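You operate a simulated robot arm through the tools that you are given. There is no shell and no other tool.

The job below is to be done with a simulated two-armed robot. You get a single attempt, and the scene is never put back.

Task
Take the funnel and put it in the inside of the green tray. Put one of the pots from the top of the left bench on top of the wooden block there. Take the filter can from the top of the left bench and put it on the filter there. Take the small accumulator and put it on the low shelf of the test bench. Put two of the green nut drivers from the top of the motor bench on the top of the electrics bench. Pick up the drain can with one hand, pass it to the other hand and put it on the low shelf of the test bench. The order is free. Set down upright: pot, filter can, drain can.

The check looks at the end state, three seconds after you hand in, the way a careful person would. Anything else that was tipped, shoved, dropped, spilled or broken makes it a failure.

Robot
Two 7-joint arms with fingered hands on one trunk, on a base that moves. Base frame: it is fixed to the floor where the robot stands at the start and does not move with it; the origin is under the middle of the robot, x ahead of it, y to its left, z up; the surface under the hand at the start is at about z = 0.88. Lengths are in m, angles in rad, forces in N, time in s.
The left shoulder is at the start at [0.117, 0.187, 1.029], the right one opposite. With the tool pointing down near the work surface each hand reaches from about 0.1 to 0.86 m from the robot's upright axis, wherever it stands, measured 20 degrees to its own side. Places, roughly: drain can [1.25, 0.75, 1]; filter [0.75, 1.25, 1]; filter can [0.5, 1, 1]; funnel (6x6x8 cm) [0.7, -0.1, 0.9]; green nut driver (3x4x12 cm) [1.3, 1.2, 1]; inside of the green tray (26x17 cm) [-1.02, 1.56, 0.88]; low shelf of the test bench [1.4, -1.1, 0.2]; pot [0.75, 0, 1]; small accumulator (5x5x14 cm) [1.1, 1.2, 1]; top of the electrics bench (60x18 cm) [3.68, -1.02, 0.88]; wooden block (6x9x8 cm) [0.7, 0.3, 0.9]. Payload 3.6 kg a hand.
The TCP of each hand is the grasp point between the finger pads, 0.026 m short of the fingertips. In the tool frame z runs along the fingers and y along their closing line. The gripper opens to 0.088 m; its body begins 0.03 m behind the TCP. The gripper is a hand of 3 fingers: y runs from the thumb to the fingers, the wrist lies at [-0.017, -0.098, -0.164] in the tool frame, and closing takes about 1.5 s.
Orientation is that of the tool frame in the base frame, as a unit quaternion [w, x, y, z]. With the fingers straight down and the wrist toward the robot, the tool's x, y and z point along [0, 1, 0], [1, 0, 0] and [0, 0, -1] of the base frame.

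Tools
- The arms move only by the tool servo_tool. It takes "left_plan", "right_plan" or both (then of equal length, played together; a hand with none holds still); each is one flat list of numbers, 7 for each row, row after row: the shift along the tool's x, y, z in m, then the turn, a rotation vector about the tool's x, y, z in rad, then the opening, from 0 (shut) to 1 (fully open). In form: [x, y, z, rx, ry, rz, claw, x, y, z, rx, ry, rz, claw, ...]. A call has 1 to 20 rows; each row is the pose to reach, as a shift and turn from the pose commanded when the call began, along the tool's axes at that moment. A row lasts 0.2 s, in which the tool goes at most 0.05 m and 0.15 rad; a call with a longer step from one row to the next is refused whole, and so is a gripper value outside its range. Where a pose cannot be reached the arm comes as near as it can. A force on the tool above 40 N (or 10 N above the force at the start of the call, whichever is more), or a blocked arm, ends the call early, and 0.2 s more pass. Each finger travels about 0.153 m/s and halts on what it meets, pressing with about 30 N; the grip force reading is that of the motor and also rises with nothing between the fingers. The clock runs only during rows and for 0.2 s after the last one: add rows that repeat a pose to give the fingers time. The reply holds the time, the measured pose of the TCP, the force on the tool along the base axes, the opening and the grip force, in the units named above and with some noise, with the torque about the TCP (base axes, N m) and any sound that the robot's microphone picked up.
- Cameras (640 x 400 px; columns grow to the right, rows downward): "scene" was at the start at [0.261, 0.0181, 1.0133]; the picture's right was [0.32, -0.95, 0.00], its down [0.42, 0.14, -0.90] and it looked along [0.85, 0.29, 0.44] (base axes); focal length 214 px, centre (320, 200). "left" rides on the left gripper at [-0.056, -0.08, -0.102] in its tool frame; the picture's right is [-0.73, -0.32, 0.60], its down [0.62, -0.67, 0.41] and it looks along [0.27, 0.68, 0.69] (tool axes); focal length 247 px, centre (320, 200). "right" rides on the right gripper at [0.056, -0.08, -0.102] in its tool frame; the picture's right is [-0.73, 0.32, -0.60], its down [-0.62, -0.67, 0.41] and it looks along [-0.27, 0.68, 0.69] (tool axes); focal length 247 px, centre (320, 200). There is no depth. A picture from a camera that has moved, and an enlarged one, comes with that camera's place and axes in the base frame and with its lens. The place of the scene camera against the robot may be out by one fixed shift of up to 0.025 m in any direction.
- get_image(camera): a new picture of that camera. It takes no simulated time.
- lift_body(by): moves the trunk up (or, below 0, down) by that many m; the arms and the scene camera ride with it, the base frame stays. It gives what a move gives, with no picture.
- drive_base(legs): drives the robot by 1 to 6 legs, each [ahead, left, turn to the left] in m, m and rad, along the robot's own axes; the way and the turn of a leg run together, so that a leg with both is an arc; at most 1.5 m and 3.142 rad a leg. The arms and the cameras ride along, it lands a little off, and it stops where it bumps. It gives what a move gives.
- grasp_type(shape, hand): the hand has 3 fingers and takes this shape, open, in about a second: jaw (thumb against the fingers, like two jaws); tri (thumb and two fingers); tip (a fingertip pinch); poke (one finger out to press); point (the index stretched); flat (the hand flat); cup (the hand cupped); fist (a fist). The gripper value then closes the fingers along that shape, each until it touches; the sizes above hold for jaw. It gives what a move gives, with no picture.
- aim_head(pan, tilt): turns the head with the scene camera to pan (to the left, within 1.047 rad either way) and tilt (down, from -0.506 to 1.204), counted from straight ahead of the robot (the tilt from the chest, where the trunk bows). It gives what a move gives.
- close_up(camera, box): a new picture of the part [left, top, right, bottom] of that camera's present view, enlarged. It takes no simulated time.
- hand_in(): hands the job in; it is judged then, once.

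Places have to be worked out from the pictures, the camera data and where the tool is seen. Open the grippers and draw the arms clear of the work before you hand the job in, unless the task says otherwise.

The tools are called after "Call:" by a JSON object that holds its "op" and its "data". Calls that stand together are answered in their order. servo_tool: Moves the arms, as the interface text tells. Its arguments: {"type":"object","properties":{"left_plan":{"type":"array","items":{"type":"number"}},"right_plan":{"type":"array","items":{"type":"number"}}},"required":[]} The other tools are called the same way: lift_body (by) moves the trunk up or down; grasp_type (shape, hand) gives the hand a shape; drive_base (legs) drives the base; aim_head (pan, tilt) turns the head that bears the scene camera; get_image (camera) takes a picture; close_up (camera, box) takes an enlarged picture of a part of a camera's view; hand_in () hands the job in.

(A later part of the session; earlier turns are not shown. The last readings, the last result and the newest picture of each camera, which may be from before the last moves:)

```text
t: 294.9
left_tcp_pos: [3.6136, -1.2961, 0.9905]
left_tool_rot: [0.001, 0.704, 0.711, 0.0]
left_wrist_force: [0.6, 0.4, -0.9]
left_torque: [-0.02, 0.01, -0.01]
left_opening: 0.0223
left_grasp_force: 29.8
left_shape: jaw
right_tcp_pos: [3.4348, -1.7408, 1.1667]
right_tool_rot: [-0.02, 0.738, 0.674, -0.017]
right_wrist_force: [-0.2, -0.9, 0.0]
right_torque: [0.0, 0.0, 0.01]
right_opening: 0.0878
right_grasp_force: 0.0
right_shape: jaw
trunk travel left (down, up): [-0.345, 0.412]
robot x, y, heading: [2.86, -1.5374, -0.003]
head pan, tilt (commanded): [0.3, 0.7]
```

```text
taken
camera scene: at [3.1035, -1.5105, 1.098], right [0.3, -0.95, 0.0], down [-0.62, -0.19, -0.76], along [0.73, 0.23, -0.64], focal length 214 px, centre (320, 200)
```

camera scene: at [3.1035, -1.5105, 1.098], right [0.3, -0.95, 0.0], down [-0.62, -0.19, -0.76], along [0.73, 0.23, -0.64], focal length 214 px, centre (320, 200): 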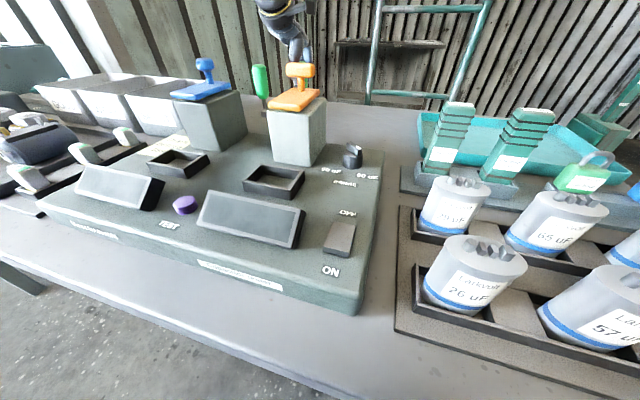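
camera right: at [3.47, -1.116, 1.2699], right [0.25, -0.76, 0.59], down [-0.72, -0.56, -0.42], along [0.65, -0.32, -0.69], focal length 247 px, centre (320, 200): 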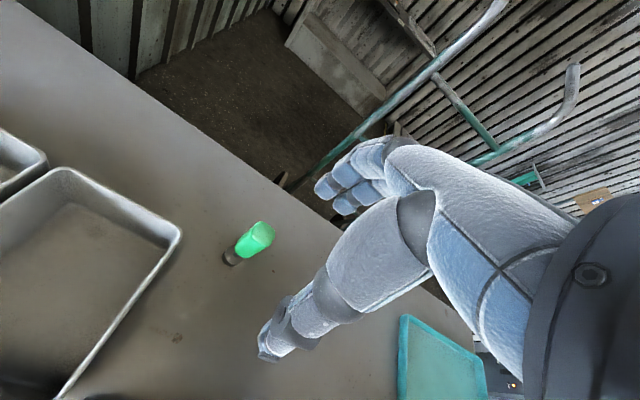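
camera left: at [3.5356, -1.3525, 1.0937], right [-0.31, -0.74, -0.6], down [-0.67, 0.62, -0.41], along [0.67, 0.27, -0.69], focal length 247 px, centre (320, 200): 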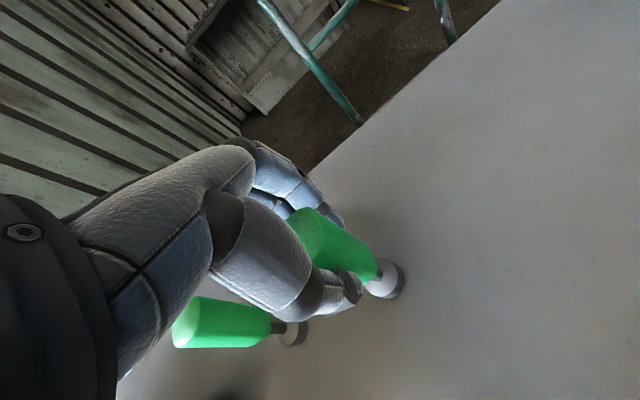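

Driver 3 is about 11 cm away, clear. I lower slowly to contact near 0.978.

Call:
{"op": "servo_tool", "data": {"left_plan": [0, 0, 0.003, 0, 0, 0, 0, 0, 0, 0.006, 0, 0, 0, 0, 0, 0, 0.009, 0, 0, 0, 0, 0, 0, 0.009, 0, 0, 0, 0]}}

Call:
{"op": "servo_tool", "data": {"left_plan": [0, 0, 0.0015, 0, 0, 0, 0, 0, 0, 0.003, 0, 0, 0, 0, 0, 0, 0.003, 0, 0, 0, 0]}}

```text
t: 295.9
left_tcp_pos: [3.6137, -1.2991, 0.9823]
left_tool_rot: [0.0, 0.705, 0.709, 0.0]
left_wrist_force: [-0.5, 0.9, -1.5]
left_torque: [0.0, -0.04, -0.02]
left_opening: 0.0221
left_grasp_force: 29.7
left_shape: jaw
right_tcp_pos: [3.4356, -1.7394, 1.1673]
right_tool_rot: [-0.019, 0.738, 0.674, -0.018]
right_wrist_force: [0.6, 0.2, 0.3]
right_torque: [0.01, -0.05, -0.03]
right_opening: 0.0878
right_grasp_force: 0.0
right_shape: jaw
trunk travel left (down, up): [-0.345, 0.412]
robot x, y, heading: [2.8594, -1.5305, -0.002]
head pan, tilt (commanded): [0.3, 0.7]
```

```text
t: 296.7
left_tcp_pos: [3.6136, -1.2972, 0.9788]
left_tool_rot: [0.001, 0.704, 0.71, 0.001]
left_wrist_force: [1.0, 0.4, 0.4]
left_torque: [0.01, -0.03, 0.04]
left_opening: 0.0223
left_grasp_force: 29.6
left_shape: jaw
right_tcp_pos: [3.4363, -1.7396, 1.1666]
right_tool_rot: [-0.019, 0.738, 0.674, -0.018]
right_wrist_force: [0.2, 0.2, 0.7]
right_torque: [0.04, 0.04, 0.01]
right_opening: 0.0877
right_grasp_force: 0.1
right_shape: jaw
trunk travel left (down, up): [-0.345, 0.412]
robot x, y, heading: [2.8604, -1.5298, 0.001]
head pan, tilt (commanded): [0.3, 0.7]
```

Force just began to change (-1.5 → +0.4 N). One more 1.5 mm to confirm contact.

Call:
{"op": "servo_tool", "data": {"left_plan": [0, 0, 0.0015, 0, 0, 0, 0, 0, 0, 0.0015, 0, 0, 0, 0]}}

```text
t: 297.3
left_tcp_pos: [3.6124, -1.2981, 0.9779]
left_tool_rot: [0.001, 0.705, 0.709, 0.001]
left_wrist_force: [0.5, 0.3, 3.6]
left_torque: [0.02, 0.02, 0.01]
left_opening: 0.0226
left_grasp_force: 29.9
left_shape: jaw
right_tcp_pos: [3.4348, -1.7401, 1.1671]
right_tool_rot: [-0.019, 0.738, 0.674, -0.017]
right_wrist_force: [-0.1, -0.2, -0.6]
right_torque: [0.05, 0.0, -0.02]
right_opening: 0.0879
right_grasp_force: 0.1
right_shape: jaw
trunk travel left (down, up): [-0.345, 0.412]
robot x, y, heading: [2.857, -1.5328, -0.002]
head pan, tilt (commanded): [0.3, 0.7]
```

Contact confirmed (3.6 N). I open the left hand gradually.

Call:
{"op": "servo_tool", "data": {"left_plan": [0, 0, -0.0005, 0, 0, 0, 0.3, 0, 0, -0.0005, 0, 0, 0, 0.4, 0, 0, -0.0005, 0, 0, 0, 0.5, 0, 0, -0.0005, 0, 0, 0, 0.62, 0, 0, -0.0005, 0, 0, 0, 0.75, 0, 0, -0.0005, 0, 0, 0, 0.8, 0, 0, -0.0005, 0, 0, 0, 0.8]}}

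Call:
{"op": "get_image", "data": {"camera": "left"}}

```text
t: 298.9
left_tcp_pos: [3.6117, -1.2972, 0.9783]
left_tool_rot: [0.0, 0.705, 0.709, 0.0]
left_wrist_force: [-0.3, 0.1, 1.0]
left_torque: [-0.01, -0.03, -0.03]
left_opening: 0.0702
left_grasp_force: 0.0
left_shape: jaw
right_tcp_pos: [3.4354, -1.7395, 1.165]
right_tool_rot: [-0.019, 0.738, 0.674, -0.018]
right_wrist_force: [0.1, 0.4, -0.6]
right_torque: [0.03, 0.02, 0.0]
right_opening: 0.0876
right_grasp_force: 0.1
right_shape: jaw
trunk travel left (down, up): [-0.345, 0.412]
robot x, y, heading: [2.8622, -1.534, -0.001]
head pan, tilt (commanded): [0.3, 0.7]
```

```text
taken
camera left: at [3.5343, -1.3543, 1.081], right [-0.31, -0.74, -0.6], down [-0.67, 0.62, -0.41], along [0.67, 0.27, -0.69], focal length 247 px, centre (320, 200)
```

left: 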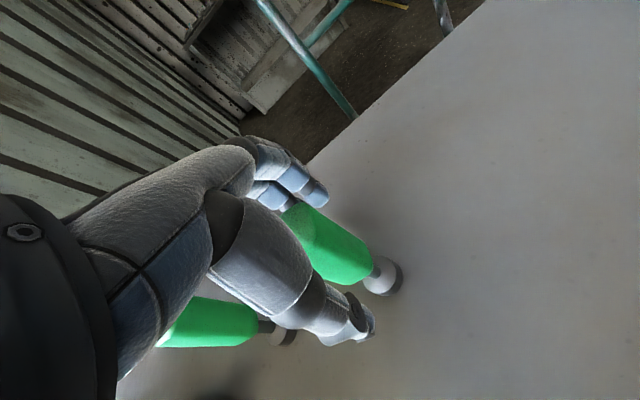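

The second driver stands by itself. I raise the left hand straight up and back, then check both.

Call:
{"op": "servo_tool", "data": {"left_plan": [0, 0, -0.03, 0, 0, 0, 0.8, 0, 0, -0.07, 0, 0, 0, 0.8, 0, 0, -0.11, 0, 0, 0, 0.8, 0, 0, -0.14, 0, 0, 0, 0.8, 0, -0.04, -0.17, 0, 0, 0, 0.9, 0, -0.08, -0.19, 0, 0, 0, 1]}}

Call:
{"op": "lift_body", "data": {"by": 0.3}}

Call:
{"op": "get_image", "data": {"camera": "scene"}}

Call:
{"op": "close_up", "data": {"camera": "scene", "box": [220, 130, 420, 260]}}

```text
t: 300.3
left_tcp_pos: [3.5326, -1.2975, 1.1666]
left_tool_rot: [-0.001, 0.705, 0.71, 0.0]
left_wrist_force: [-0.2, 0.6, -0.5]
left_torque: [-0.02, -0.06, 0.05]
left_opening: 0.0876
left_grasp_force: 0.0
left_shape: jaw
left hand out of reach, approached as far as the arm can: row 4
right_tcp_pos: [3.4338, -1.7402, 1.1666]
right_tool_rot: [-0.02, 0.738, 0.674, -0.016]
right_wrist_force: [-0.1, -0.8, 0.1]
right_torque: [0.01, -0.04, 0.02]
right_opening: 0.0879
right_grasp_force: 0.1
right_shape: jaw
trunk travel left (down, up): [-0.345, 0.412]
robot x, y, heading: [2.8584, -1.5335, 0.001]
head pan, tilt (commanded): [0.3, 0.7]
```

```text
t: 303.3
left_tcp_pos: [3.5348, -1.2981, 1.4695]
left_tool_rot: [0.001, 0.705, 0.71, 0.0]
left_wrist_force: [-0.1, -0.2, 0.2]
left_torque: [0.03, 0.0, -0.04]
left_opening: 0.0879
left_grasp_force: 0.0
left_shape: jaw
right_tcp_pos: [3.4355, -1.7412, 1.4658]
right_tool_rot: [-0.021, 0.738, 0.674, -0.018]
right_wrist_force: [-0.3, -0.4, -0.9]
right_torque: [-0.01, 0.0, 0.03]
right_opening: 0.0877
right_grasp_force: 0.1
right_shape: jaw
trunk travel left (down, up): [-0.645, 0.112]
robot x, y, heading: [2.8568, -1.5332, 0.002]
head pan, tilt (commanded): [0.3, 0.7]
```

```text
taken
camera scene: at [3.084, -1.5105, 1.4094], right [0.3, -0.95, 0.0], down [-0.62, -0.19, -0.76], along [0.73, 0.23, -0.64], focal length 214 px, centre (320, 200)
```

scene: 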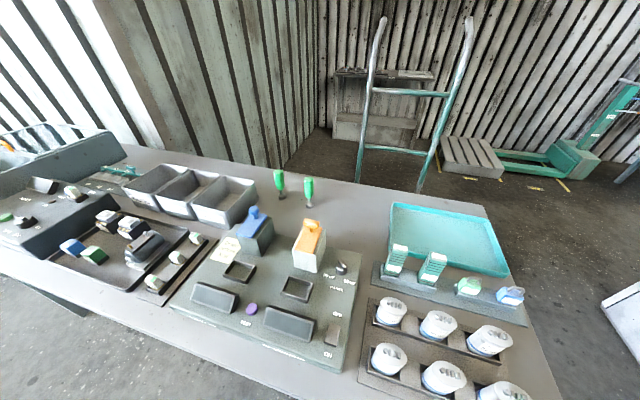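

```text
3.08 times, centred on (320, 195) of scene
camera zoom: at [3.084, -1.5105, 1.4094], right [0.3, -0.95, 0.0], down [-0.62, -0.19, -0.76], along [0.73, 0.23, -0.64], focal length 660 px, centre (320, 215)
```

zoom: 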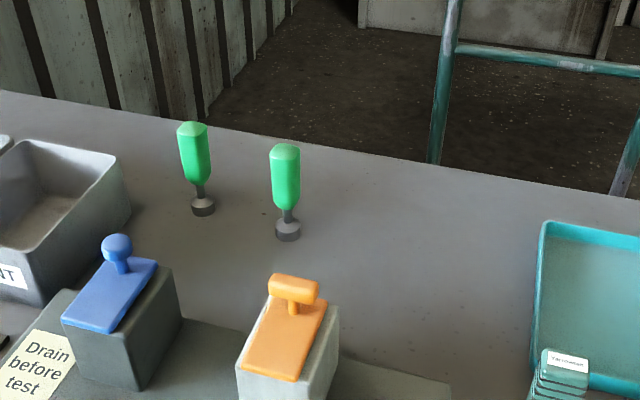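

Both nut drivers stand on the electrics bench's free strip. Next I return to the motor bench for the drain can: tuck hands, back out, and drive.

Call:
{"op": "servo_tool", "data": {"left_plan": [0, -0.045, 0, 0, 0, 0, 1, 0, -0.09, 0, 0, 0, 0, 1, 0, -0.13, 0, 0, 0, 0, 1]}}

Call:
{"op": "drive_base", "data": {"legs": [[-0.44, 0, 0], [0, 0, 1.57], [1.2, 0, 0], [1.18, 0, 0], [0, 0, 1.57]]}}

Call:
{"op": "aim_head", "data": {"pan": 0.0, "tilt": 0.6}}

Call:
{"op": "get_image", "data": {"camera": "scene"}}

```text
t: 304.1
left_tcp_pos: [3.4008, -1.2948, 1.467]
left_tool_rot: [0.0, 0.704, 0.71, -0.001]
left_wrist_force: [-0.3, 0.4, 0.2]
left_torque: [-0.04, -0.01, -0.02]
left_opening: 0.0877
left_grasp_force: 0.3
left_shape: jaw
right_tcp_pos: [3.4339, -1.7355, 1.4665]
right_tool_rot: [-0.019, 0.738, 0.674, -0.018]
right_wrist_force: [0.4, 0.2, 0.6]
right_torque: [0.0, 0.02, -0.02]
right_opening: 0.0879
right_grasp_force: 0.1
right_shape: jaw
trunk travel left (down, up): [-0.645, 0.112]
robot x, y, heading: [2.8539, -1.5368, -0.003]
head pan, tilt (commanded): [0.3, 0.7]
```

```text
t: 325.7
left_tcp_pos: [1.8901, 0.6256, 1.4686]
left_tool_rot: [-0.001, -0.707, 0.707, 0.001]
left_wrist_force: [-0.2, 0.0, -0.3]
left_torque: [0.0, -0.02, 0.0]
left_opening: 0.0878
left_grasp_force: 0.0
left_shape: jaw
right_tcp_pos: [1.8613, 1.0666, 1.4663]
right_tool_rot: [0.017, -0.671, 0.741, -0.021]
right_wrist_force: [-0.7, 0.7, -0.1]
right_torque: [0.02, -0.04, 0.0]
right_opening: 0.0876
right_grasp_force: 0.1
right_shape: jaw
trunk travel left (down, up): [-0.645, 0.112]
robot x, y, heading: [2.4355, 0.8531, 3.135]
head pan, tilt (commanded): [0.3, 0.7]
```

```text
t: 326.5
left_tcp_pos: [1.8897, 0.6266, 1.4684]
left_tool_rot: [0.001, 0.708, -0.707, -0.001]
left_wrist_force: [-0.1, 0.6, 0.0]
left_torque: [-0.01, 0.0, -0.01]
left_opening: 0.0876
left_grasp_force: 0.2
left_shape: jaw
right_tcp_pos: [1.8611, 1.0668, 1.4668]
right_tool_rot: [0.017, -0.671, 0.741, -0.02]
right_wrist_force: [-0.5, 0.3, 0.9]
right_torque: [0.01, -0.03, 0.0]
right_opening: 0.088
right_grasp_force: 0.0
right_shape: jaw
trunk travel left (down, up): [-0.645, 0.112]
robot x, y, heading: [2.4404, 0.8558, 3.137]
head pan, tilt (commanded): [0.0, 0.6]
```

```text
taken
camera scene: at [2.2307, 0.8506, 1.4181], right [0.01, 1.0, 0.0], down [0.57, 0.0, -0.82], along [-0.82, 0.01, -0.57], focal length 214 px, centre (320, 200)
```

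scene: 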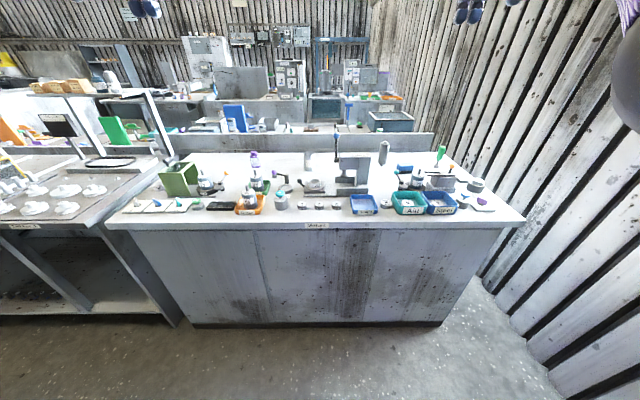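

I am in front of the motor bench again. Before picking the drain can, I rehearse the receiving hand's posture in free air: right hand turned so it can grip the can's lower body from the robot side (fingers pointing forward and down, closing line sideways).

Call:
{"op": "servo_tool", "data": {"right_plan": [0.008, -0.012, 0.015, 0, 0, -0.14, 1, 0.016, -0.024, 0.03, 0, 0, -0.28, 1, 0.024, -0.036, 0.045, 0, 0, -0.42, 1, 0.032, -0.048, 0.06, 0, 0, -0.56, 1, 0.04, -0.06, 0.075, 0, 0, -0.7, 1, 0.048, -0.072, 0.09, 0, 0, -0.84, 1, 0.056, -0.084, 0.105, 0, 0, -0.98, 1, 0.064, -0.096, 0.12, 0, 0, -1.12, 1, 0.072, -0.108, 0.135, 0, 0, -1.26, 1, 0.08, -0.12, 0.15, 0, 0, -1.4, 1, 0.088, -0.13, 0.165, 0, 0, -1.54, 1]}}

```text
t: 328.9
left_tcp_pos: [1.8901, 0.626, 1.4679]
left_tool_rot: [0.001, -0.707, 0.707, 0.0]
left_wrist_force: [-0.3, 0.0, -0.4]
left_torque: [-0.02, 0.01, 0.0]
left_opening: 0.0878
left_grasp_force: 0.2
left_shape: jaw
right_tcp_pos: [1.9896, 0.9639, 1.3081]
right_tool_rot: [0.002, 0.998, -0.062, 0.027]
right_wrist_force: [-0.1, 0.7, 0.7]
right_torque: [0.02, -0.01, 0.02]
right_opening: 0.088
right_grasp_force: 0.1
right_shape: jaw
right hand out of reach, approached as far as the arm can: row 4, 5, 6
trunk travel left (down, up): [-0.645, 0.112]
robot x, y, heading: [2.4404, 0.852, 3.131]
head pan, tilt (commanded): [0.0, 0.6]
```

Yaw of about 83° works. Now I pitch the fingers forward by 60° to test the full receiving posture.

Call:
{"op": "servo_tool", "data": {"right_plan": [0, 0, 0, 0, -0.15, 0, 1, 0, 0, 0, 0, -0.3, 0, 1, 0, 0, 0, 0, -0.45, 0, 1, 0, 0, 0, 0, -0.6, 0, 1, 0, 0, 0, 0, -0.75, 0, 1, 0, 0, 0, 0, -0.9, 0, 1, 0, 0, 0, 0, -1.047, 0, 1]}}

Call:
{"op": "get_image", "data": {"camera": "right"}}

Call:
{"op": "get_image", "data": {"camera": "scene"}}

```text
t: 330.5
left_tcp_pos: [1.8907, 0.6256, 1.4685]
left_tool_rot: [0.0, -0.707, 0.707, 0.001]
left_wrist_force: [0.0, -0.1, 0.1]
left_torque: [0.0, 0.01, 0.03]
left_opening: 0.0877
left_grasp_force: 0.1
left_shape: jaw
right_tcp_pos: [1.9895, 0.9646, 1.3086]
right_tool_rot: [-0.03, 0.877, -0.057, -0.477]
right_wrist_force: [-0.3, -0.6, -0.5]
right_torque: [-0.01, -0.05, 0.01]
right_opening: 0.0878
right_grasp_force: 0.2
right_shape: jaw
trunk travel left (down, up): [-0.645, 0.112]
robot x, y, heading: [2.4349, 0.8531, 3.133]
head pan, tilt (commanded): [0.0, 0.6]
```

```text
taken
camera right: at [2.1164, 1.0295, 1.3176], right [0.06, -0.33, 0.94], down [-0.59, 0.75, 0.3], along [-0.8, -0.58, -0.15], focal length 247 px, centre (320, 200)
```

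right: 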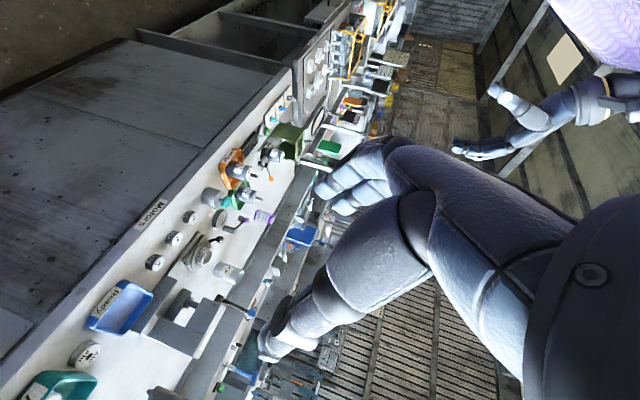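

```text
taken
camera scene: at [2.2311, 0.8509, 1.4182], right [0.01, 1.0, 0.0], down [0.56, 0.0, -0.83], along [-0.83, 0.01, -0.56], focal length 214 px, centre (320, 200)
```

scene: 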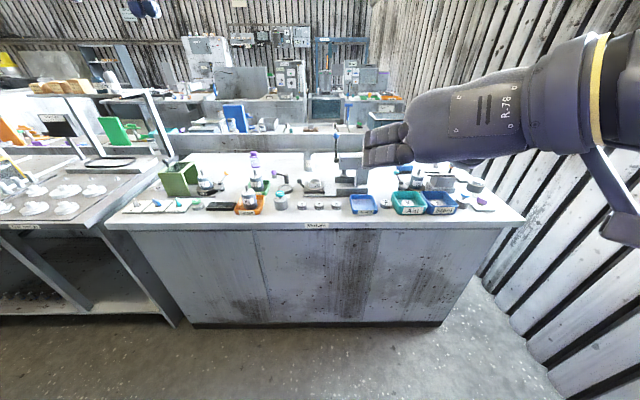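

The receiving posture is reachable. In the same view I inspect the test bench's low shelf on the left to measure its height and edge.

Call:
{"op": "aim_head", "data": {"pan": 0.7, "tilt": 0.75}}

Call:
{"op": "get_image", "data": {"camera": "scene"}}

Call:
{"op": "close_up", "data": {"camera": "scene", "box": [120, 150, 440, 350]}}

```text
t: 331.6
left_tcp_pos: [1.8895, 0.6267, 1.4701]
left_tool_rot: [0.0, -0.706, 0.708, 0.0]
left_wrist_force: [0.0, 0.0, 1.8]
left_torque: [0.02, -0.04, 0.0]
left_opening: 0.088
left_grasp_force: 0.1
left_shape: jaw
right_tcp_pos: [1.9904, 0.9656, 1.3098]
right_tool_rot: [-0.031, 0.878, -0.057, -0.475]
right_wrist_force: [0.6, -0.8, -0.1]
right_torque: [0.01, -0.03, 0.0]
right_opening: 0.0877
right_grasp_force: 0.0
right_shape: jaw
trunk travel left (down, up): [-0.645, 0.112]
robot x, y, heading: [2.4342, 0.8531, 3.135]
head pan, tilt (commanded): [0.7, 0.75]
```

```text
taken
camera scene: at [2.2553, 0.7973, 1.4053], right [-0.64, 0.77, 0.0], down [0.53, 0.43, -0.73], along [-0.56, -0.47, -0.68], focal length 214 px, centre (320, 200)
```

scene: 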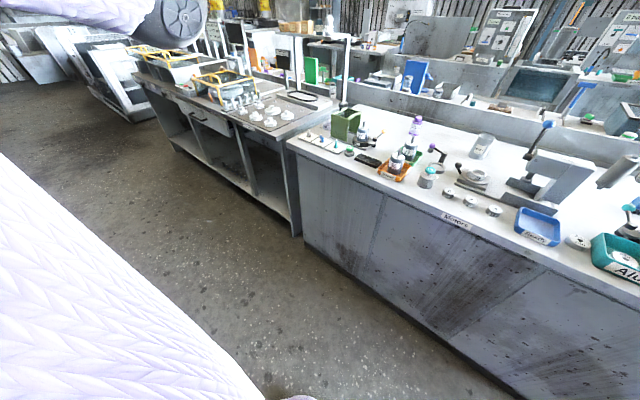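

```text
2.00 times, centred on (280, 250) of scene
camera zoom: at [2.2553, 0.7973, 1.4053], right [-0.64, 0.77, 0.0], down [0.53, 0.43, -0.73], along [-0.56, -0.47, -0.68], focal length 429 px, centre (400, 100)
```

zoom: 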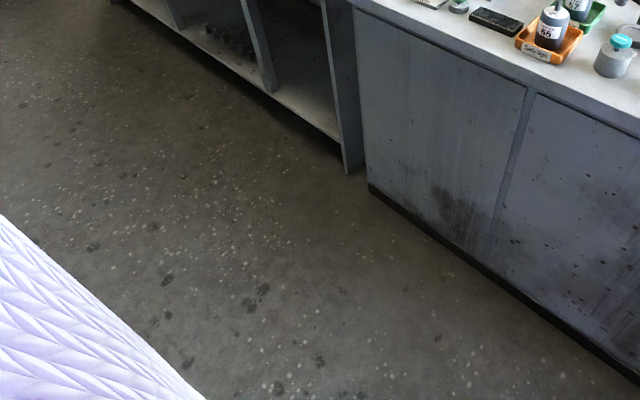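

The shelf is open and clear on its near part. Now the drain can: I lift the right hand out of the way (keeping its receiving posture), and drive up to the bench so the left hand can take the can from above.

Call:
{"op": "servo_tool", "data": {"right_plan": [-0.034, -0.001, -0.029, 0, 0, 0, 1, -0.068, -0.001, -0.058, 0, 0, 0, 1, -0.101, -0.002, -0.087, 0, 0, 0, 1, -0.135, -0.003, -0.116, 0, 0, 0, 1, -0.169, -0.0035, -0.145, 0, 0, 0, 1]}}

Call:
{"op": "drive_base", "data": {"legs": [[0, -0.2, 0], [0.52, 0, 0]]}}

Call:
{"op": "aim_head", "data": {"pan": 0.25, "tilt": 0.65}}

Call:
{"op": "get_image", "data": {"camera": "scene"}}

Call:
{"op": "get_image", "data": {"camera": "left"}}

```text
t: 332.8
left_tcp_pos: [1.8903, 0.6246, 1.4676]
left_tool_rot: [-0.001, 0.708, -0.706, -0.001]
left_wrist_force: [0.9, -0.9, 0.9]
left_torque: [-0.02, 0.05, 0.02]
left_opening: 0.0879
left_grasp_force: 0.0
left_shape: jaw
right_tcp_pos: [2.0204, 0.9625, 1.5298]
right_tool_rot: [-0.032, 0.877, -0.056, -0.475]
right_wrist_force: [0.0, 0.4, 0.2]
right_torque: [0.01, -0.02, 0.01]
right_opening: 0.0876
right_grasp_force: 0.0
right_shape: jaw
trunk travel left (down, up): [-0.645, 0.112]
robot x, y, heading: [2.4334, 0.8546, 3.132]
head pan, tilt (commanded): [0.7, 0.75]
```

```text
t: 337.0
left_tcp_pos: [1.371, 0.83, 1.4674]
left_tool_rot: [-0.001, -0.706, 0.708, 0.001]
left_wrist_force: [0.5, 0.2, 0.1]
left_torque: [0.0, 0.0, 0.03]
left_opening: 0.0878
left_grasp_force: 0.0
left_shape: jaw
right_tcp_pos: [1.5022, 1.1661, 1.5293]
right_tool_rot: [-0.031, 0.877, -0.058, -0.476]
right_wrist_force: [-0.2, 0.3, -1.0]
right_torque: [-0.03, 0.01, -0.02]
right_opening: 0.088
right_grasp_force: 0.1
right_shape: jaw
trunk travel left (down, up): [-0.645, 0.112]
robot x, y, heading: [1.9198, 1.0547, 3.133]
head pan, tilt (commanded): [0.7, 0.75]
```

```text
t: 337.9
left_tcp_pos: [1.3707, 0.8276, 1.4682]
left_tool_rot: [0.0, -0.706, 0.709, 0.0]
left_wrist_force: [-0.6, -0.1, -0.4]
left_torque: [0.0, -0.02, -0.03]
left_opening: 0.0876
left_grasp_force: 0.0
left_shape: jaw
right_tcp_pos: [1.5028, 1.1658, 1.5293]
right_tool_rot: [-0.032, 0.877, -0.059, -0.476]
right_wrist_force: [-0.4, 1.1, 0.2]
right_torque: [-0.01, 0.0, -0.01]
right_opening: 0.0877
right_grasp_force: 0.0
right_shape: jaw
trunk travel left (down, up): [-0.645, 0.112]
robot x, y, heading: [1.92, 1.0506, 3.131]
head pan, tilt (commanded): [0.25, 0.649]
```

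```text
taken
camera scene: at [1.717, 1.0303, 1.4139], right [-0.24, 0.97, 0.0], down [0.59, 0.14, -0.8], along [-0.77, -0.19, -0.6], focal length 214 px, centre (320, 200)
```

scene: 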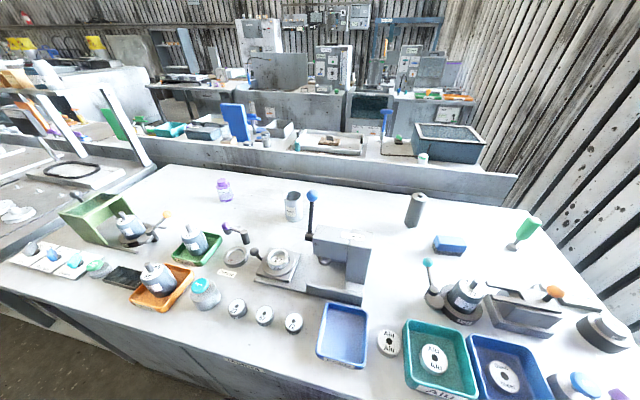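

```text
taken
camera left: at [1.453, 0.8846, 1.571], right [0.32, 0.73, -0.6], down [0.66, -0.63, -0.41], along [-0.68, -0.26, -0.69], focal length 247 px, centre (320, 200)
```

left: 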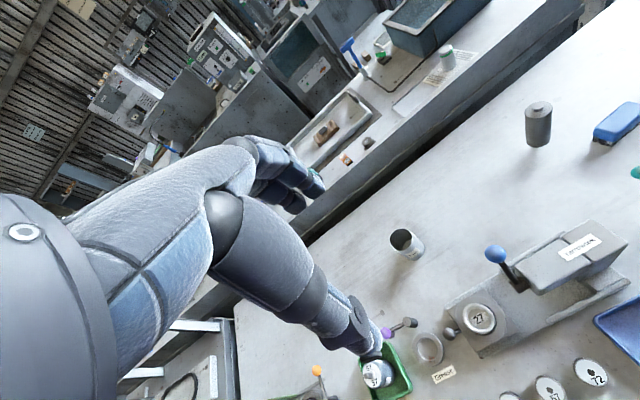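

I zoom in to localise the drain can and see whether anything is inside.

Call:
{"op": "close_up", "data": {"camera": "left", "box": [360, 200, 520, 320]}}

Call:
{"op": "close_up", "data": {"camera": "scene", "box": [250, 170, 370, 300]}}

```text
3.33 times, centred on (440, 260) of left
camera zoom: at [1.453, 0.8846, 1.571], right [0.32, 0.73, -0.6], down [0.66, -0.63, -0.41], along [-0.68, -0.26, -0.69], focal length 823 px, centre (-80, 0)
```

zoom: 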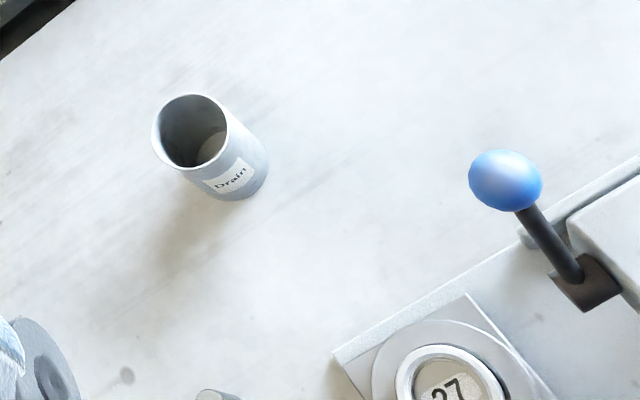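

```text
3.08 times, centred on (310, 235) of scene
camera zoom: at [1.717, 1.0303, 1.4139], right [-0.24, 0.97, 0.0], down [0.59, 0.14, -0.8], along [-0.77, -0.19, -0.6], focal length 660 px, centre (351, 92)
```

zoom: 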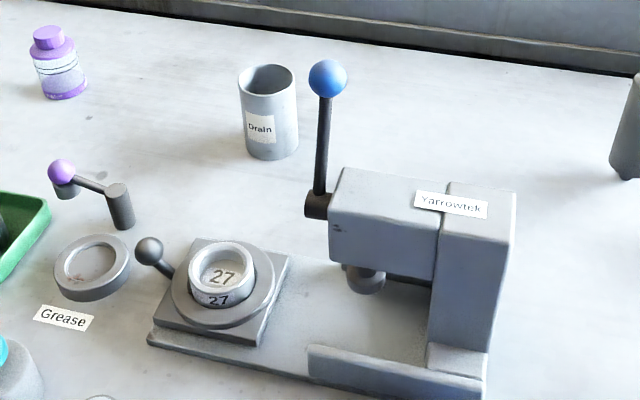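

The can is empty, centred at (1.163, 0.807), rim at z≈0.982, about 58 mm wide. The arbor-press lever ball is at (1.335, 0.925, 1.125), so I shift the left hand a little left first, then lower the trunk.

Call:
{"op": "servo_tool", "data": {"left_plan": [0.02, 0.015, 0, 0, 0, 0, 1, 0.035, 0.03, 0, 0, 0, 0, 1]}}

Call:
{"op": "lift_body", "data": {"by": -0.27}}

Call:
{"op": "get_image", "data": {"camera": "left"}}

Call:
{"op": "get_image", "data": {"camera": "scene"}}

```text
t: 338.5
left_tcp_pos: [1.3409, 0.7937, 1.469]
left_tool_rot: [-0.001, -0.705, 0.709, 0.001]
left_wrist_force: [0.7, 0.9, -0.6]
left_torque: [0.02, 0.01, 0.0]
left_opening: 0.088
left_grasp_force: 0.1
left_shape: jaw
right_tcp_pos: [1.5014, 1.1661, 1.5291]
right_tool_rot: [-0.032, 0.877, -0.058, -0.476]
right_wrist_force: [1.0, -0.1, 0.5]
right_torque: [0.0, 0.01, -0.01]
right_opening: 0.0877
right_grasp_force: 0.0
right_shape: jaw
trunk travel left (down, up): [-0.645, 0.112]
robot x, y, heading: [1.9185, 1.0553, 3.133]
head pan, tilt (commanded): [0.25, 0.649]
```

```text
t: 341.2
left_tcp_pos: [1.341, 0.7943, 1.1972]
left_tool_rot: [-0.001, -0.706, 0.708, 0.001]
left_wrist_force: [0.2, -0.4, -0.8]
left_torque: [0.01, 0.01, -0.01]
left_opening: 0.0876
left_grasp_force: 0.0
left_shape: jaw
right_tcp_pos: [1.5028, 1.1661, 1.26]
right_tool_rot: [-0.031, 0.877, -0.058, -0.476]
right_wrist_force: [-0.5, -0.2, -1.4]
right_torque: [0.01, 0.0, 0.02]
right_opening: 0.0879
right_grasp_force: 0.1
right_shape: jaw
trunk travel left (down, up): [-0.375, 0.382]
robot x, y, heading: [1.9164, 1.0568, 3.128]
head pan, tilt (commanded): [0.25, 0.649]
```

```text
taken
camera left: at [1.4227, 0.8498, 1.3012], right [0.32, 0.73, -0.6], down [0.66, -0.63, -0.41], along [-0.68, -0.26, -0.69], focal length 247 px, centre (320, 200)
```

left: 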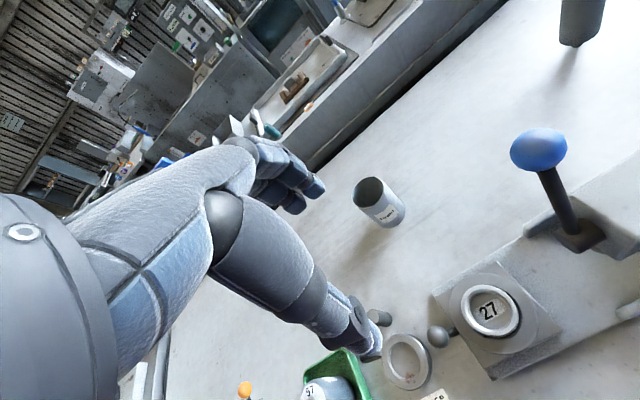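

```text
taken
camera scene: at [1.701, 1.0306, 1.1346], right [-0.24, 0.97, 0.0], down [0.59, 0.14, -0.8], along [-0.77, -0.19, -0.6], focal length 214 px, centre (320, 200)
```

scene: 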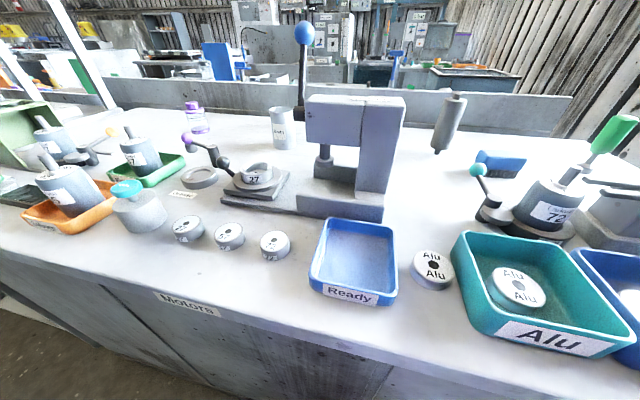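

Call:
{"op": "servo_tool", "data": {"left_plan": [-0.0025, 0.036, 0.015, 0, 0, 0, 1, -0.005, 0.071, 0.03, 0, 0, 0, 1, -0.0076, 0.107, 0.05, 0, 0, 0, 1, -0.01, 0.143, 0.075, 0, 0, 0, 1, -0.0127, 0.178, 0.097, 0, 0, 0, 1, -0.0127, 0.178, 0.097, 0, 0, 0, 1]}}

Call:
{"op": "get_image", "data": {"camera": "left"}}

Call:
{"op": "close_up", "data": {"camera": "left", "box": [340, 220, 500, 340]}}

Call:
{"op": "get_image", "data": {"camera": "scene"}}

```text
t: 342.6
left_tcp_pos: [1.1667, 0.8067, 1.1005]
left_tool_rot: [-0.001, -0.705, 0.709, 0.001]
left_wrist_force: [-0.2, -0.4, -1.0]
left_torque: [-0.02, -0.02, 0.02]
left_opening: 0.0881
left_grasp_force: 0.0
left_shape: jaw
left hand out of reach, approached as far as the arm can: row 5, 6
right_tcp_pos: [1.5019, 1.1656, 1.2597]
right_tool_rot: [-0.033, 0.877, -0.058, -0.475]
right_wrist_force: [0.3, -0.5, 0.0]
right_torque: [-0.04, 0.02, 0.02]
right_opening: 0.0876
right_grasp_force: 0.1
right_shape: jaw
trunk travel left (down, up): [-0.375, 0.382]
robot x, y, heading: [1.9208, 1.0519, 3.135]
head pan, tilt (commanded): [0.25, 0.649]
```

```text
taken
camera left: at [1.2487, 0.863, 1.2021], right [0.32, 0.73, -0.6], down [0.66, -0.63, -0.41], along [-0.68, -0.26, -0.69], focal length 247 px, centre (320, 200)
```

left: 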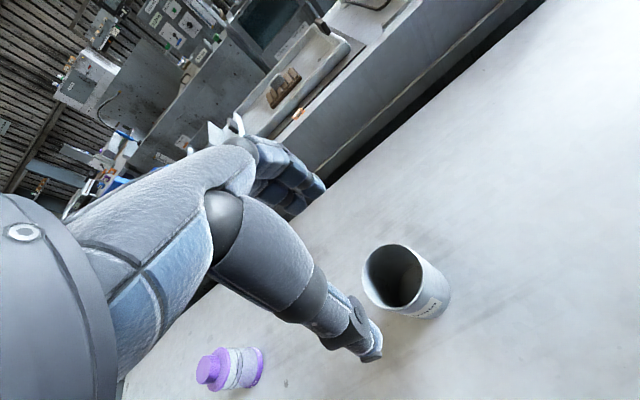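

```text
3.33 times, centred on (420, 280) of left
camera zoom: at [1.2487, 0.863, 1.2021], right [0.32, 0.73, -0.6], down [0.66, -0.63, -0.41], along [-0.68, -0.26, -0.69], focal length 823 px, centre (-13, -67)
```

zoom: 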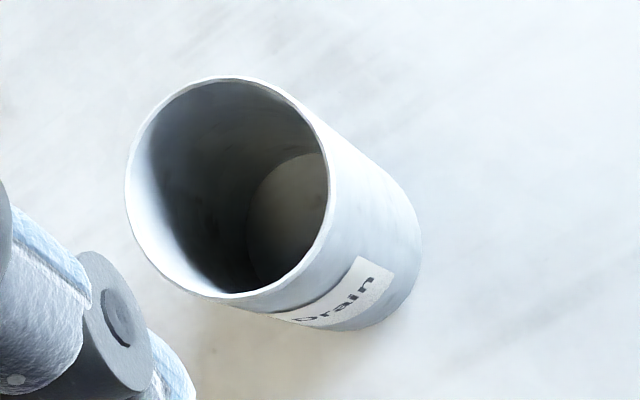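

```text
taken
camera scene: at [1.7005, 1.0298, 1.1344], right [-0.24, 0.97, 0.0], down [0.59, 0.14, -0.8], along [-0.77, -0.19, -0.61], focal length 214 px, centre (320, 200)
```

scene: 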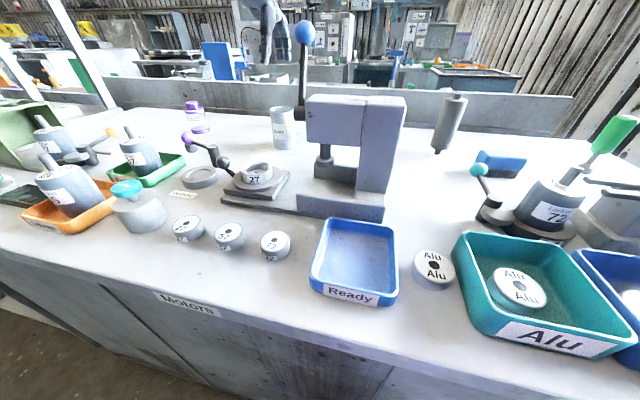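

The can's rim centre is within 3 mm of the hand's axis. I descend to z≈0.978 so that the fingertips overlap the rim by about 3 cm.

Call:
{"op": "servo_tool", "data": {"left_plan": [-0.0025, 0.002, 0.03, 0, 0, 0, 1, -0.0025, 0.002, 0.07, 0, 0, 0, 1, -0.0025, 0.002, 0.105, 0, 0, 0, 1, -0.0025, 0.002, 0.122, 0, 0, 0, 1, -0.0025, 0.002, 0.122, 0, 0, 0, 1]}}

Call:
{"op": "get_image", "data": {"camera": "left"}}

Call:
{"op": "get_image", "data": {"camera": "scene"}}

```text
t: 343.9
left_tcp_pos: [1.173, 0.8096, 0.9789]
left_tool_rot: [-0.001, -0.706, 0.708, 0.001]
left_wrist_force: [-0.6, 0.6, 0.8]
left_torque: [0.02, 0.03, -0.01]
left_opening: 0.0879
left_grasp_force: 0.1
left_shape: jaw
left hand out of reach, approached as far as the arm can: row 3, 4, 5
right_tcp_pos: [1.5027, 1.1654, 1.258]
right_tool_rot: [-0.031, 0.877, -0.058, -0.477]
right_wrist_force: [-0.7, 0.2, -0.8]
right_torque: [0.01, -0.05, 0.01]
right_opening: 0.0876
right_grasp_force: 0.0
right_shape: jaw
trunk travel left (down, up): [-0.375, 0.382]
robot x, y, heading: [1.9172, 1.0552, 3.136]
head pan, tilt (commanded): [0.25, 0.649]
```

```text
taken
camera left: at [1.2551, 0.8663, 1.0812], right [0.32, 0.73, -0.6], down [0.66, -0.63, -0.41], along [-0.68, -0.26, -0.69], focal length 247 px, centre (320, 200)
```

left: 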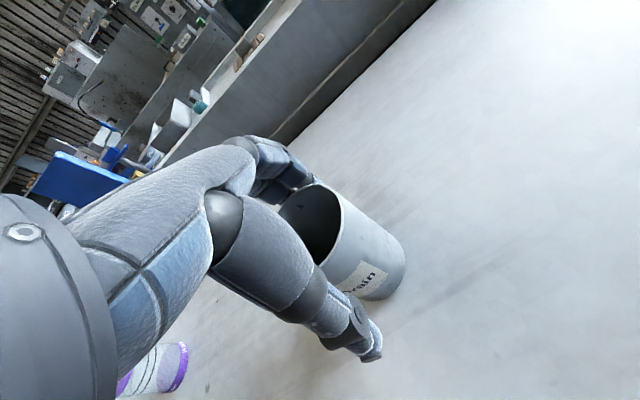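

```text
taken
camera scene: at [1.7007, 1.0306, 1.1345], right [-0.24, 0.97, 0.0], down [0.59, 0.14, -0.8], along [-0.77, -0.19, -0.6], focal length 214 px, centre (320, 200)
```

scene: 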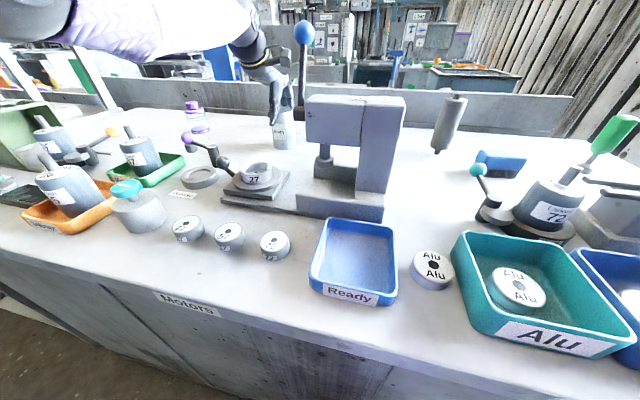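

The hand stopped 9 mm short (x=1.173 vs can 1.164). I nudge the base forward by 1 cm to centre the hand on the can.

Call:
{"op": "drive_base", "data": {"legs": [[0.01, 0, 0]]}}

Call:
{"op": "close_up", "data": {"camera": "left", "box": [240, 140, 440, 390]}}

```text
t: 344.6
left_tcp_pos: [1.1618, 0.8093, 0.9783]
left_tool_rot: [0.0, -0.706, 0.708, 0.0]
left_wrist_force: [0.4, 0.0, 0.5]
left_torque: [0.0, -0.01, -0.01]
left_opening: 0.0879
left_grasp_force: 0.0
left_shape: jaw
right_tcp_pos: [1.4918, 1.1668, 1.2586]
right_tool_rot: [-0.031, 0.878, -0.058, -0.475]
right_wrist_force: [1.2, -0.8, -0.1]
right_torque: [-0.01, -0.02, 0.0]
right_opening: 0.0878
right_grasp_force: 0.1
right_shape: jaw
trunk travel left (down, up): [-0.375, 0.382]
robot x, y, heading: [1.9094, 1.0513, 3.135]
head pan, tilt (commanded): [0.25, 0.649]
```

```text
1.60 times, centred on (340, 265) of left
camera zoom: at [1.244, 0.8664, 1.081], right [0.32, 0.73, -0.6], down [0.66, -0.63, -0.41], along [-0.68, -0.26, -0.69], focal length 395 px, centre (288, 96)
```

zoom: 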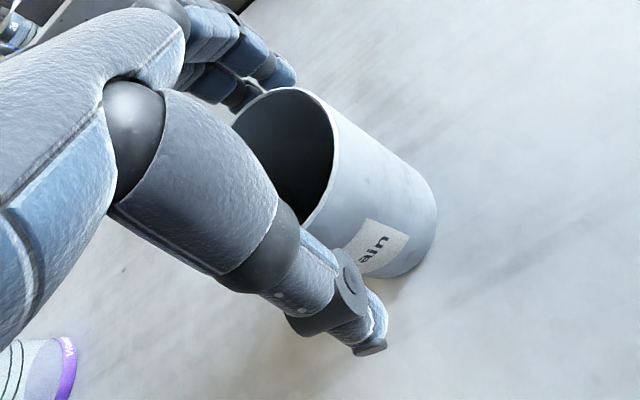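

Now TCP is at x=1.162, centred on the can. I close gently.

Call:
{"op": "servo_tool", "data": {"left_plan": [0, 0, 0, 0, 0, 0, 0.85, 0, 0, 0, 0, 0, 0, 0.7, 0, 0, 0, 0, 0, 0, 0.6, 0, 0, 0, 0, 0, 0, 0.5, 0, 0, 0, 0, 0, 0, 0.3, 0, 0, 0, 0, 0, 0, 0.1, 0, 0, 0, 0, 0, 0, 0, 0, 0, 0, 0, 0, 0, 0, 0, 0, 0, 0, 0, 0, 0]}}

Call:
{"op": "close_up", "data": {"camera": "left", "box": [240, 140, 440, 390]}}

```text
t: 346.6
left_tcp_pos: [1.1638, 0.8098, 0.9793]
left_tool_rot: [0.0, -0.706, 0.708, 0.0]
left_wrist_force: [0.2, 0.1, 0.2]
left_torque: [0.01, -0.02, 0.01]
left_opening: 0.0473
left_grasp_force: 29.8
left_shape: jaw
right_tcp_pos: [1.4917, 1.1657, 1.2583]
right_tool_rot: [-0.032, 0.877, -0.058, -0.476]
right_wrist_force: [0.6, 0.4, -0.2]
right_torque: [0.01, -0.03, 0.0]
right_opening: 0.0879
right_grasp_force: 0.0
right_shape: jaw
trunk travel left (down, up): [-0.375, 0.382]
robot x, y, heading: [1.9098, 1.0511, 3.133]
head pan, tilt (commanded): [0.25, 0.649]
```

```text
1.60 times, centred on (340, 265) of left
camera zoom: at [1.2447, 0.8664, 1.0814], right [0.32, 0.73, -0.6], down [0.66, -0.63, -0.41], along [-0.68, -0.26, -0.69], focal length 395 px, centre (288, 96)
```

zoom: 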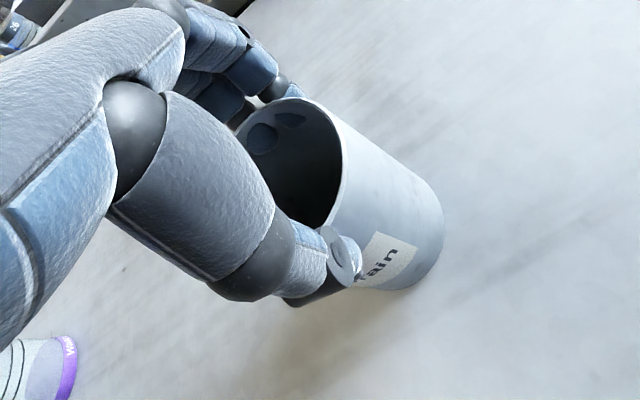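

The can is gripped (30 N). I lift it straight up and check.

Call:
{"op": "servo_tool", "data": {"left_plan": [0, 0, -0.02, 0, 0, 0, 0, 0, 0, -0.05, 0, 0, 0, 0, 0, 0, -0.09, 0, 0, 0, 0, 0, -0.02, -0.13, 0, 0, 0, 0, 0, -0.05, -0.15, 0, 0, 0, 0, 0, -0.08, -0.16, 0, 0, 0, 0]}}

Call:
{"op": "get_image", "data": {"camera": "left"}}

Call:
{"op": "get_image", "data": {"camera": "scene"}}

```text
t: 348.0
left_tcp_pos: [1.2433, 0.8091, 1.1391]
left_tool_rot: [-0.001, -0.706, 0.708, 0.0]
left_wrist_force: [-1.3, 0.1, -0.3]
left_torque: [0.0, 0.01, 0.0]
left_opening: 0.0472
left_grasp_force: 30.0
left_shape: jaw
right_tcp_pos: [1.493, 1.1662, 1.2585]
right_tool_rot: [-0.031, 0.877, -0.059, -0.476]
right_wrist_force: [0.7, 0.3, 0.1]
right_torque: [0.0, -0.04, -0.01]
right_opening: 0.0878
right_grasp_force: 0.0
right_shape: jaw
trunk travel left (down, up): [-0.375, 0.382]
robot x, y, heading: [1.9107, 1.0536, 3.129]
head pan, tilt (commanded): [0.25, 0.649]
```

```text
taken
camera left: at [1.3239, 0.8656, 1.2427], right [0.32, 0.73, -0.6], down [0.66, -0.63, -0.41], along [-0.68, -0.26, -0.69], focal length 247 px, centre (320, 200)
```

left: 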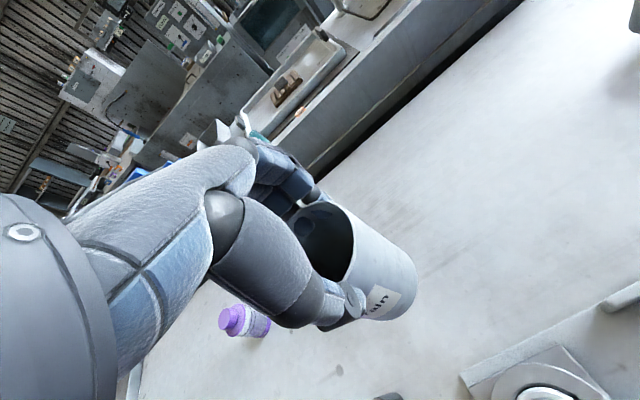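

```text
taken
camera scene: at [1.6907, 1.0307, 1.1345], right [-0.24, 0.97, 0.0], down [0.59, 0.14, -0.8], along [-0.77, -0.19, -0.6], focal length 214 px, centre (320, 200)
```

scene: 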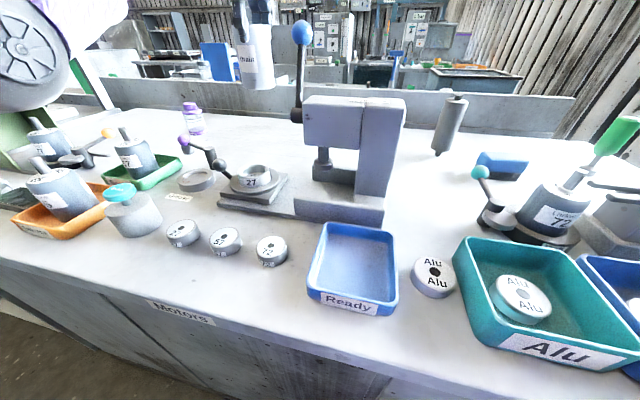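

The can hangs straight. I raise the trunk and back into the free aisle for the handover.

Call:
{"op": "lift_body", "data": {"by": 0.2}}

Call:
{"op": "drive_base", "data": {"legs": [[-0.55, 0, 0]]}}

Call:
{"op": "aim_head", "data": {"pan": 0.0, "tilt": 0.3}}

Call:
{"op": "get_image", "data": {"camera": "scene"}}

```text
t: 350.2
left_tcp_pos: [1.2429, 0.8094, 1.3374]
left_tool_rot: [0.0, -0.706, 0.708, 0.0]
left_wrist_force: [0.3, 0.2, -1.1]
left_torque: [-0.01, 0.03, 0.0]
left_opening: 0.0473
left_grasp_force: 30.1
left_shape: jaw
right_tcp_pos: [1.4914, 1.1659, 1.4581]
right_tool_rot: [-0.032, 0.877, -0.058, -0.475]
right_wrist_force: [0.0, -0.5, 0.2]
right_torque: [0.0, -0.01, 0.01]
right_opening: 0.0878
right_grasp_force: 0.1
right_shape: jaw
trunk travel left (down, up): [-0.575, 0.182]
robot x, y, heading: [1.9103, 1.0531, 3.13]
head pan, tilt (commanded): [0.25, 0.649]
```

```text
t: 353.3
left_tcp_pos: [1.7922, 0.8013, 1.3391]
left_tool_rot: [-0.001, 0.708, -0.706, 0.0]
left_wrist_force: [-0.4, -0.5, -0.1]
left_torque: [0.01, -0.02, 0.0]
left_opening: 0.0471
left_grasp_force: 30.4
left_shape: jaw
right_tcp_pos: [2.0391, 1.16, 1.4595]
right_tool_rot: [-0.03, 0.877, -0.056, -0.477]
right_wrist_force: [0.8, -0.4, 0.0]
right_torque: [-0.03, -0.02, 0.01]
right_opening: 0.0878
right_grasp_force: 0.0
right_shape: jaw
trunk travel left (down, up): [-0.575, 0.182]
robot x, y, heading: [2.4561, 1.0494, 3.139]
head pan, tilt (commanded): [0.25, 0.649]
```

```text
t: 354.2
left_tcp_pos: [1.7919, 0.8009, 1.3381]
left_tool_rot: [0.0, 0.708, -0.706, 0.0]
left_wrist_force: [0.0, 0.5, -0.1]
left_torque: [0.01, 0.0, 0.03]
left_opening: 0.0468
left_grasp_force: 30.4
left_shape: jaw
right_tcp_pos: [2.0387, 1.159, 1.4588]
right_tool_rot: [-0.03, 0.877, -0.056, -0.476]
right_wrist_force: [-0.8, 0.2, 0.6]
right_torque: [-0.01, 0.0, 0.02]
right_opening: 0.0881
right_grasp_force: 0.1
right_shape: jaw
trunk travel left (down, up): [-0.575, 0.182]
robot x, y, heading: [2.4547, 1.0504, 3.138]
head pan, tilt (commanded): [0.0, 0.3]
```

```text
taken
camera scene: at [2.2432, 1.0464, 1.3747], right [0.01, 1.0, 0.0], down [0.3, 0.0, -0.95], along [-0.95, 0.01, -0.3], focal length 214 px, centre (320, 200)
```

scene: 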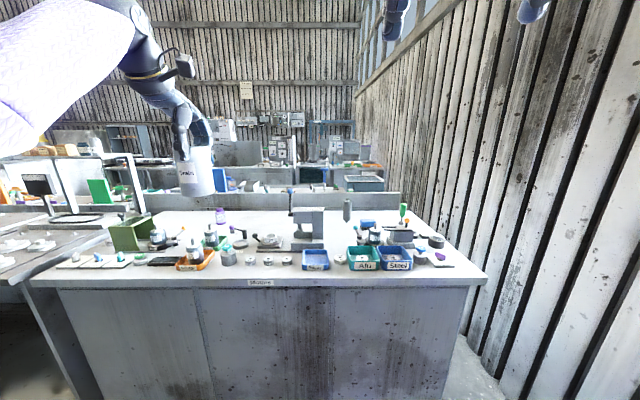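

In the aisle now. I bring the can to the middle in front of me with the left hand yawed 75° (its wrist to the left), while the right hand moves aside to the right.

Call:
{"op": "servo_tool", "data": {"left_plan": [-0.0229, -0.0178, 0.004, 0, 0, 0.13, 0, -0.0458, -0.0356, 0.008, 0, 0, 0.26, 0, -0.0687, -0.0534, 0.012, 0, 0, 0.39, 0, -0.0916, -0.0712, 0.016, 0, 0, 0.52, 0, -0.1145, -0.089, 0.02, 0, 0, 0.65, 0, -0.1374, -0.1068, 0.024, 0, 0, 0.78, 0, -0.1603, -0.1246, 0.028, 0, 0, 0.91, 0, -0.1832, -0.1424, 0.032, 0, 0, 1.04, 0, -0.2061, -0.1602, 0.036, 0, 0, 1.17, 0, -0.229, -0.178, 0.04, 0, 0, 1.3, 0], "right_plan": [-0.003, -0.04, 0.004, 0, 0, 0, 1, -0.006, -0.08, 0.008, 0, 0, 0, 1, -0.01, -0.12, 0.012, 0, 0, 0, 1, -0.011, -0.15, 0.015, 0, 0, 0, 1, -0.011, -0.15, 0.015, 0, 0, 0, 1, -0.011, -0.15, 0.015, 0, 0, 0, 1, -0.011, -0.15, 0.015, 0, 0, 0, 1, -0.011, -0.15, 0.015, 0, 0, 0, 1, -0.011, -0.15, 0.015, 0, 0, 0, 1, -0.011, -0.15, 0.015, 0, 0, 0, 1]}}

Call:
{"op": "get_image", "data": {"camera": "scene"}}

Call:
{"op": "get_image", "data": {"camera": "left"}}

Call:
{"op": "get_image", "data": {"camera": "right"}}

```text
t: 356.4
left_tcp_pos: [1.9703, 1.0318, 1.2986]
left_tool_rot: [0.0, -0.135, 0.991, 0.001]
left_wrist_force: [-0.6, 0.1, -1.3]
left_torque: [0.0, -0.02, 0.01]
left_opening: 0.047
left_grasp_force: 30.0
left_shape: jaw
right_tcp_pos: [2.0414, 1.3122, 1.4589]
right_tool_rot: [-0.03, 0.877, -0.056, -0.476]
right_wrist_force: [0.5, 0.3, -0.3]
right_torque: [0.02, 0.01, 0.0]
right_opening: 0.0875
right_grasp_force: 0.1
right_shape: jaw
trunk travel left (down, up): [-0.575, 0.182]
robot x, y, heading: [2.4582, 1.0519, 3.136]
head pan, tilt (commanded): [0.0, 0.3]
```

```text
taken
camera scene: at [2.2436, 1.0469, 1.3748], right [0.01, 1.0, 0.0], down [0.3, 0.0, -0.96], along [-0.96, 0.01, -0.3], focal length 214 px, centre (320, 200)
```

scene: 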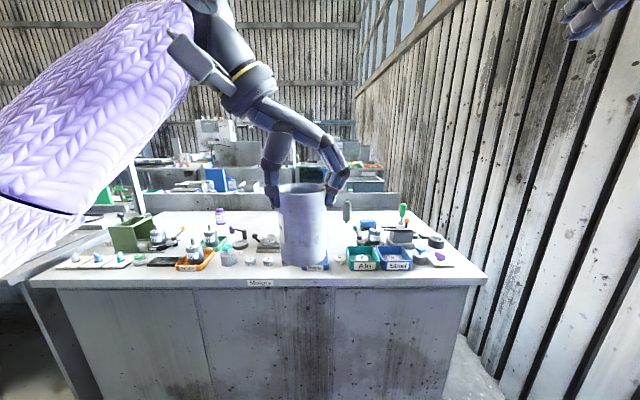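

```text
taken
camera left: at [2.0477, 0.9702, 1.4013], right [0.79, -0.11, -0.6], down [-0.42, -0.81, -0.41], along [-0.44, 0.58, -0.69], focal length 247 px, centre (320, 200)
```

left: 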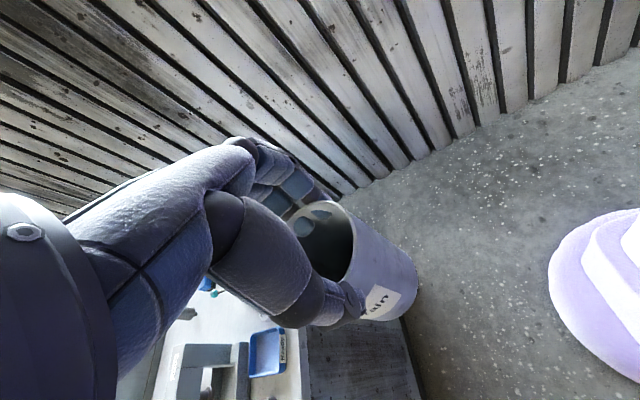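

```text
taken
camera right: at [2.1668, 1.3766, 1.4685], right [0.06, -0.33, 0.94], down [-0.59, 0.75, 0.3], along [-0.8, -0.58, -0.15], focal length 247 px, centre (320, 200)
```

right: 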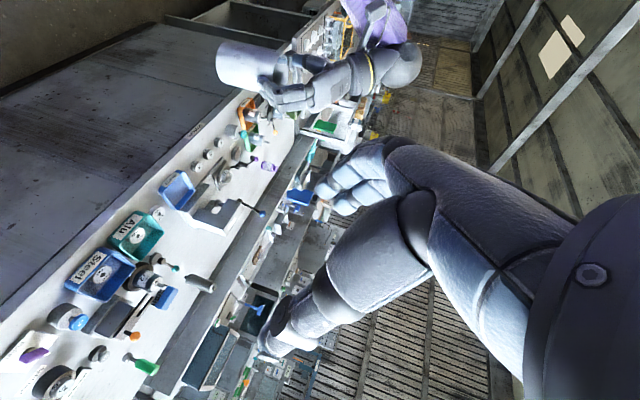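

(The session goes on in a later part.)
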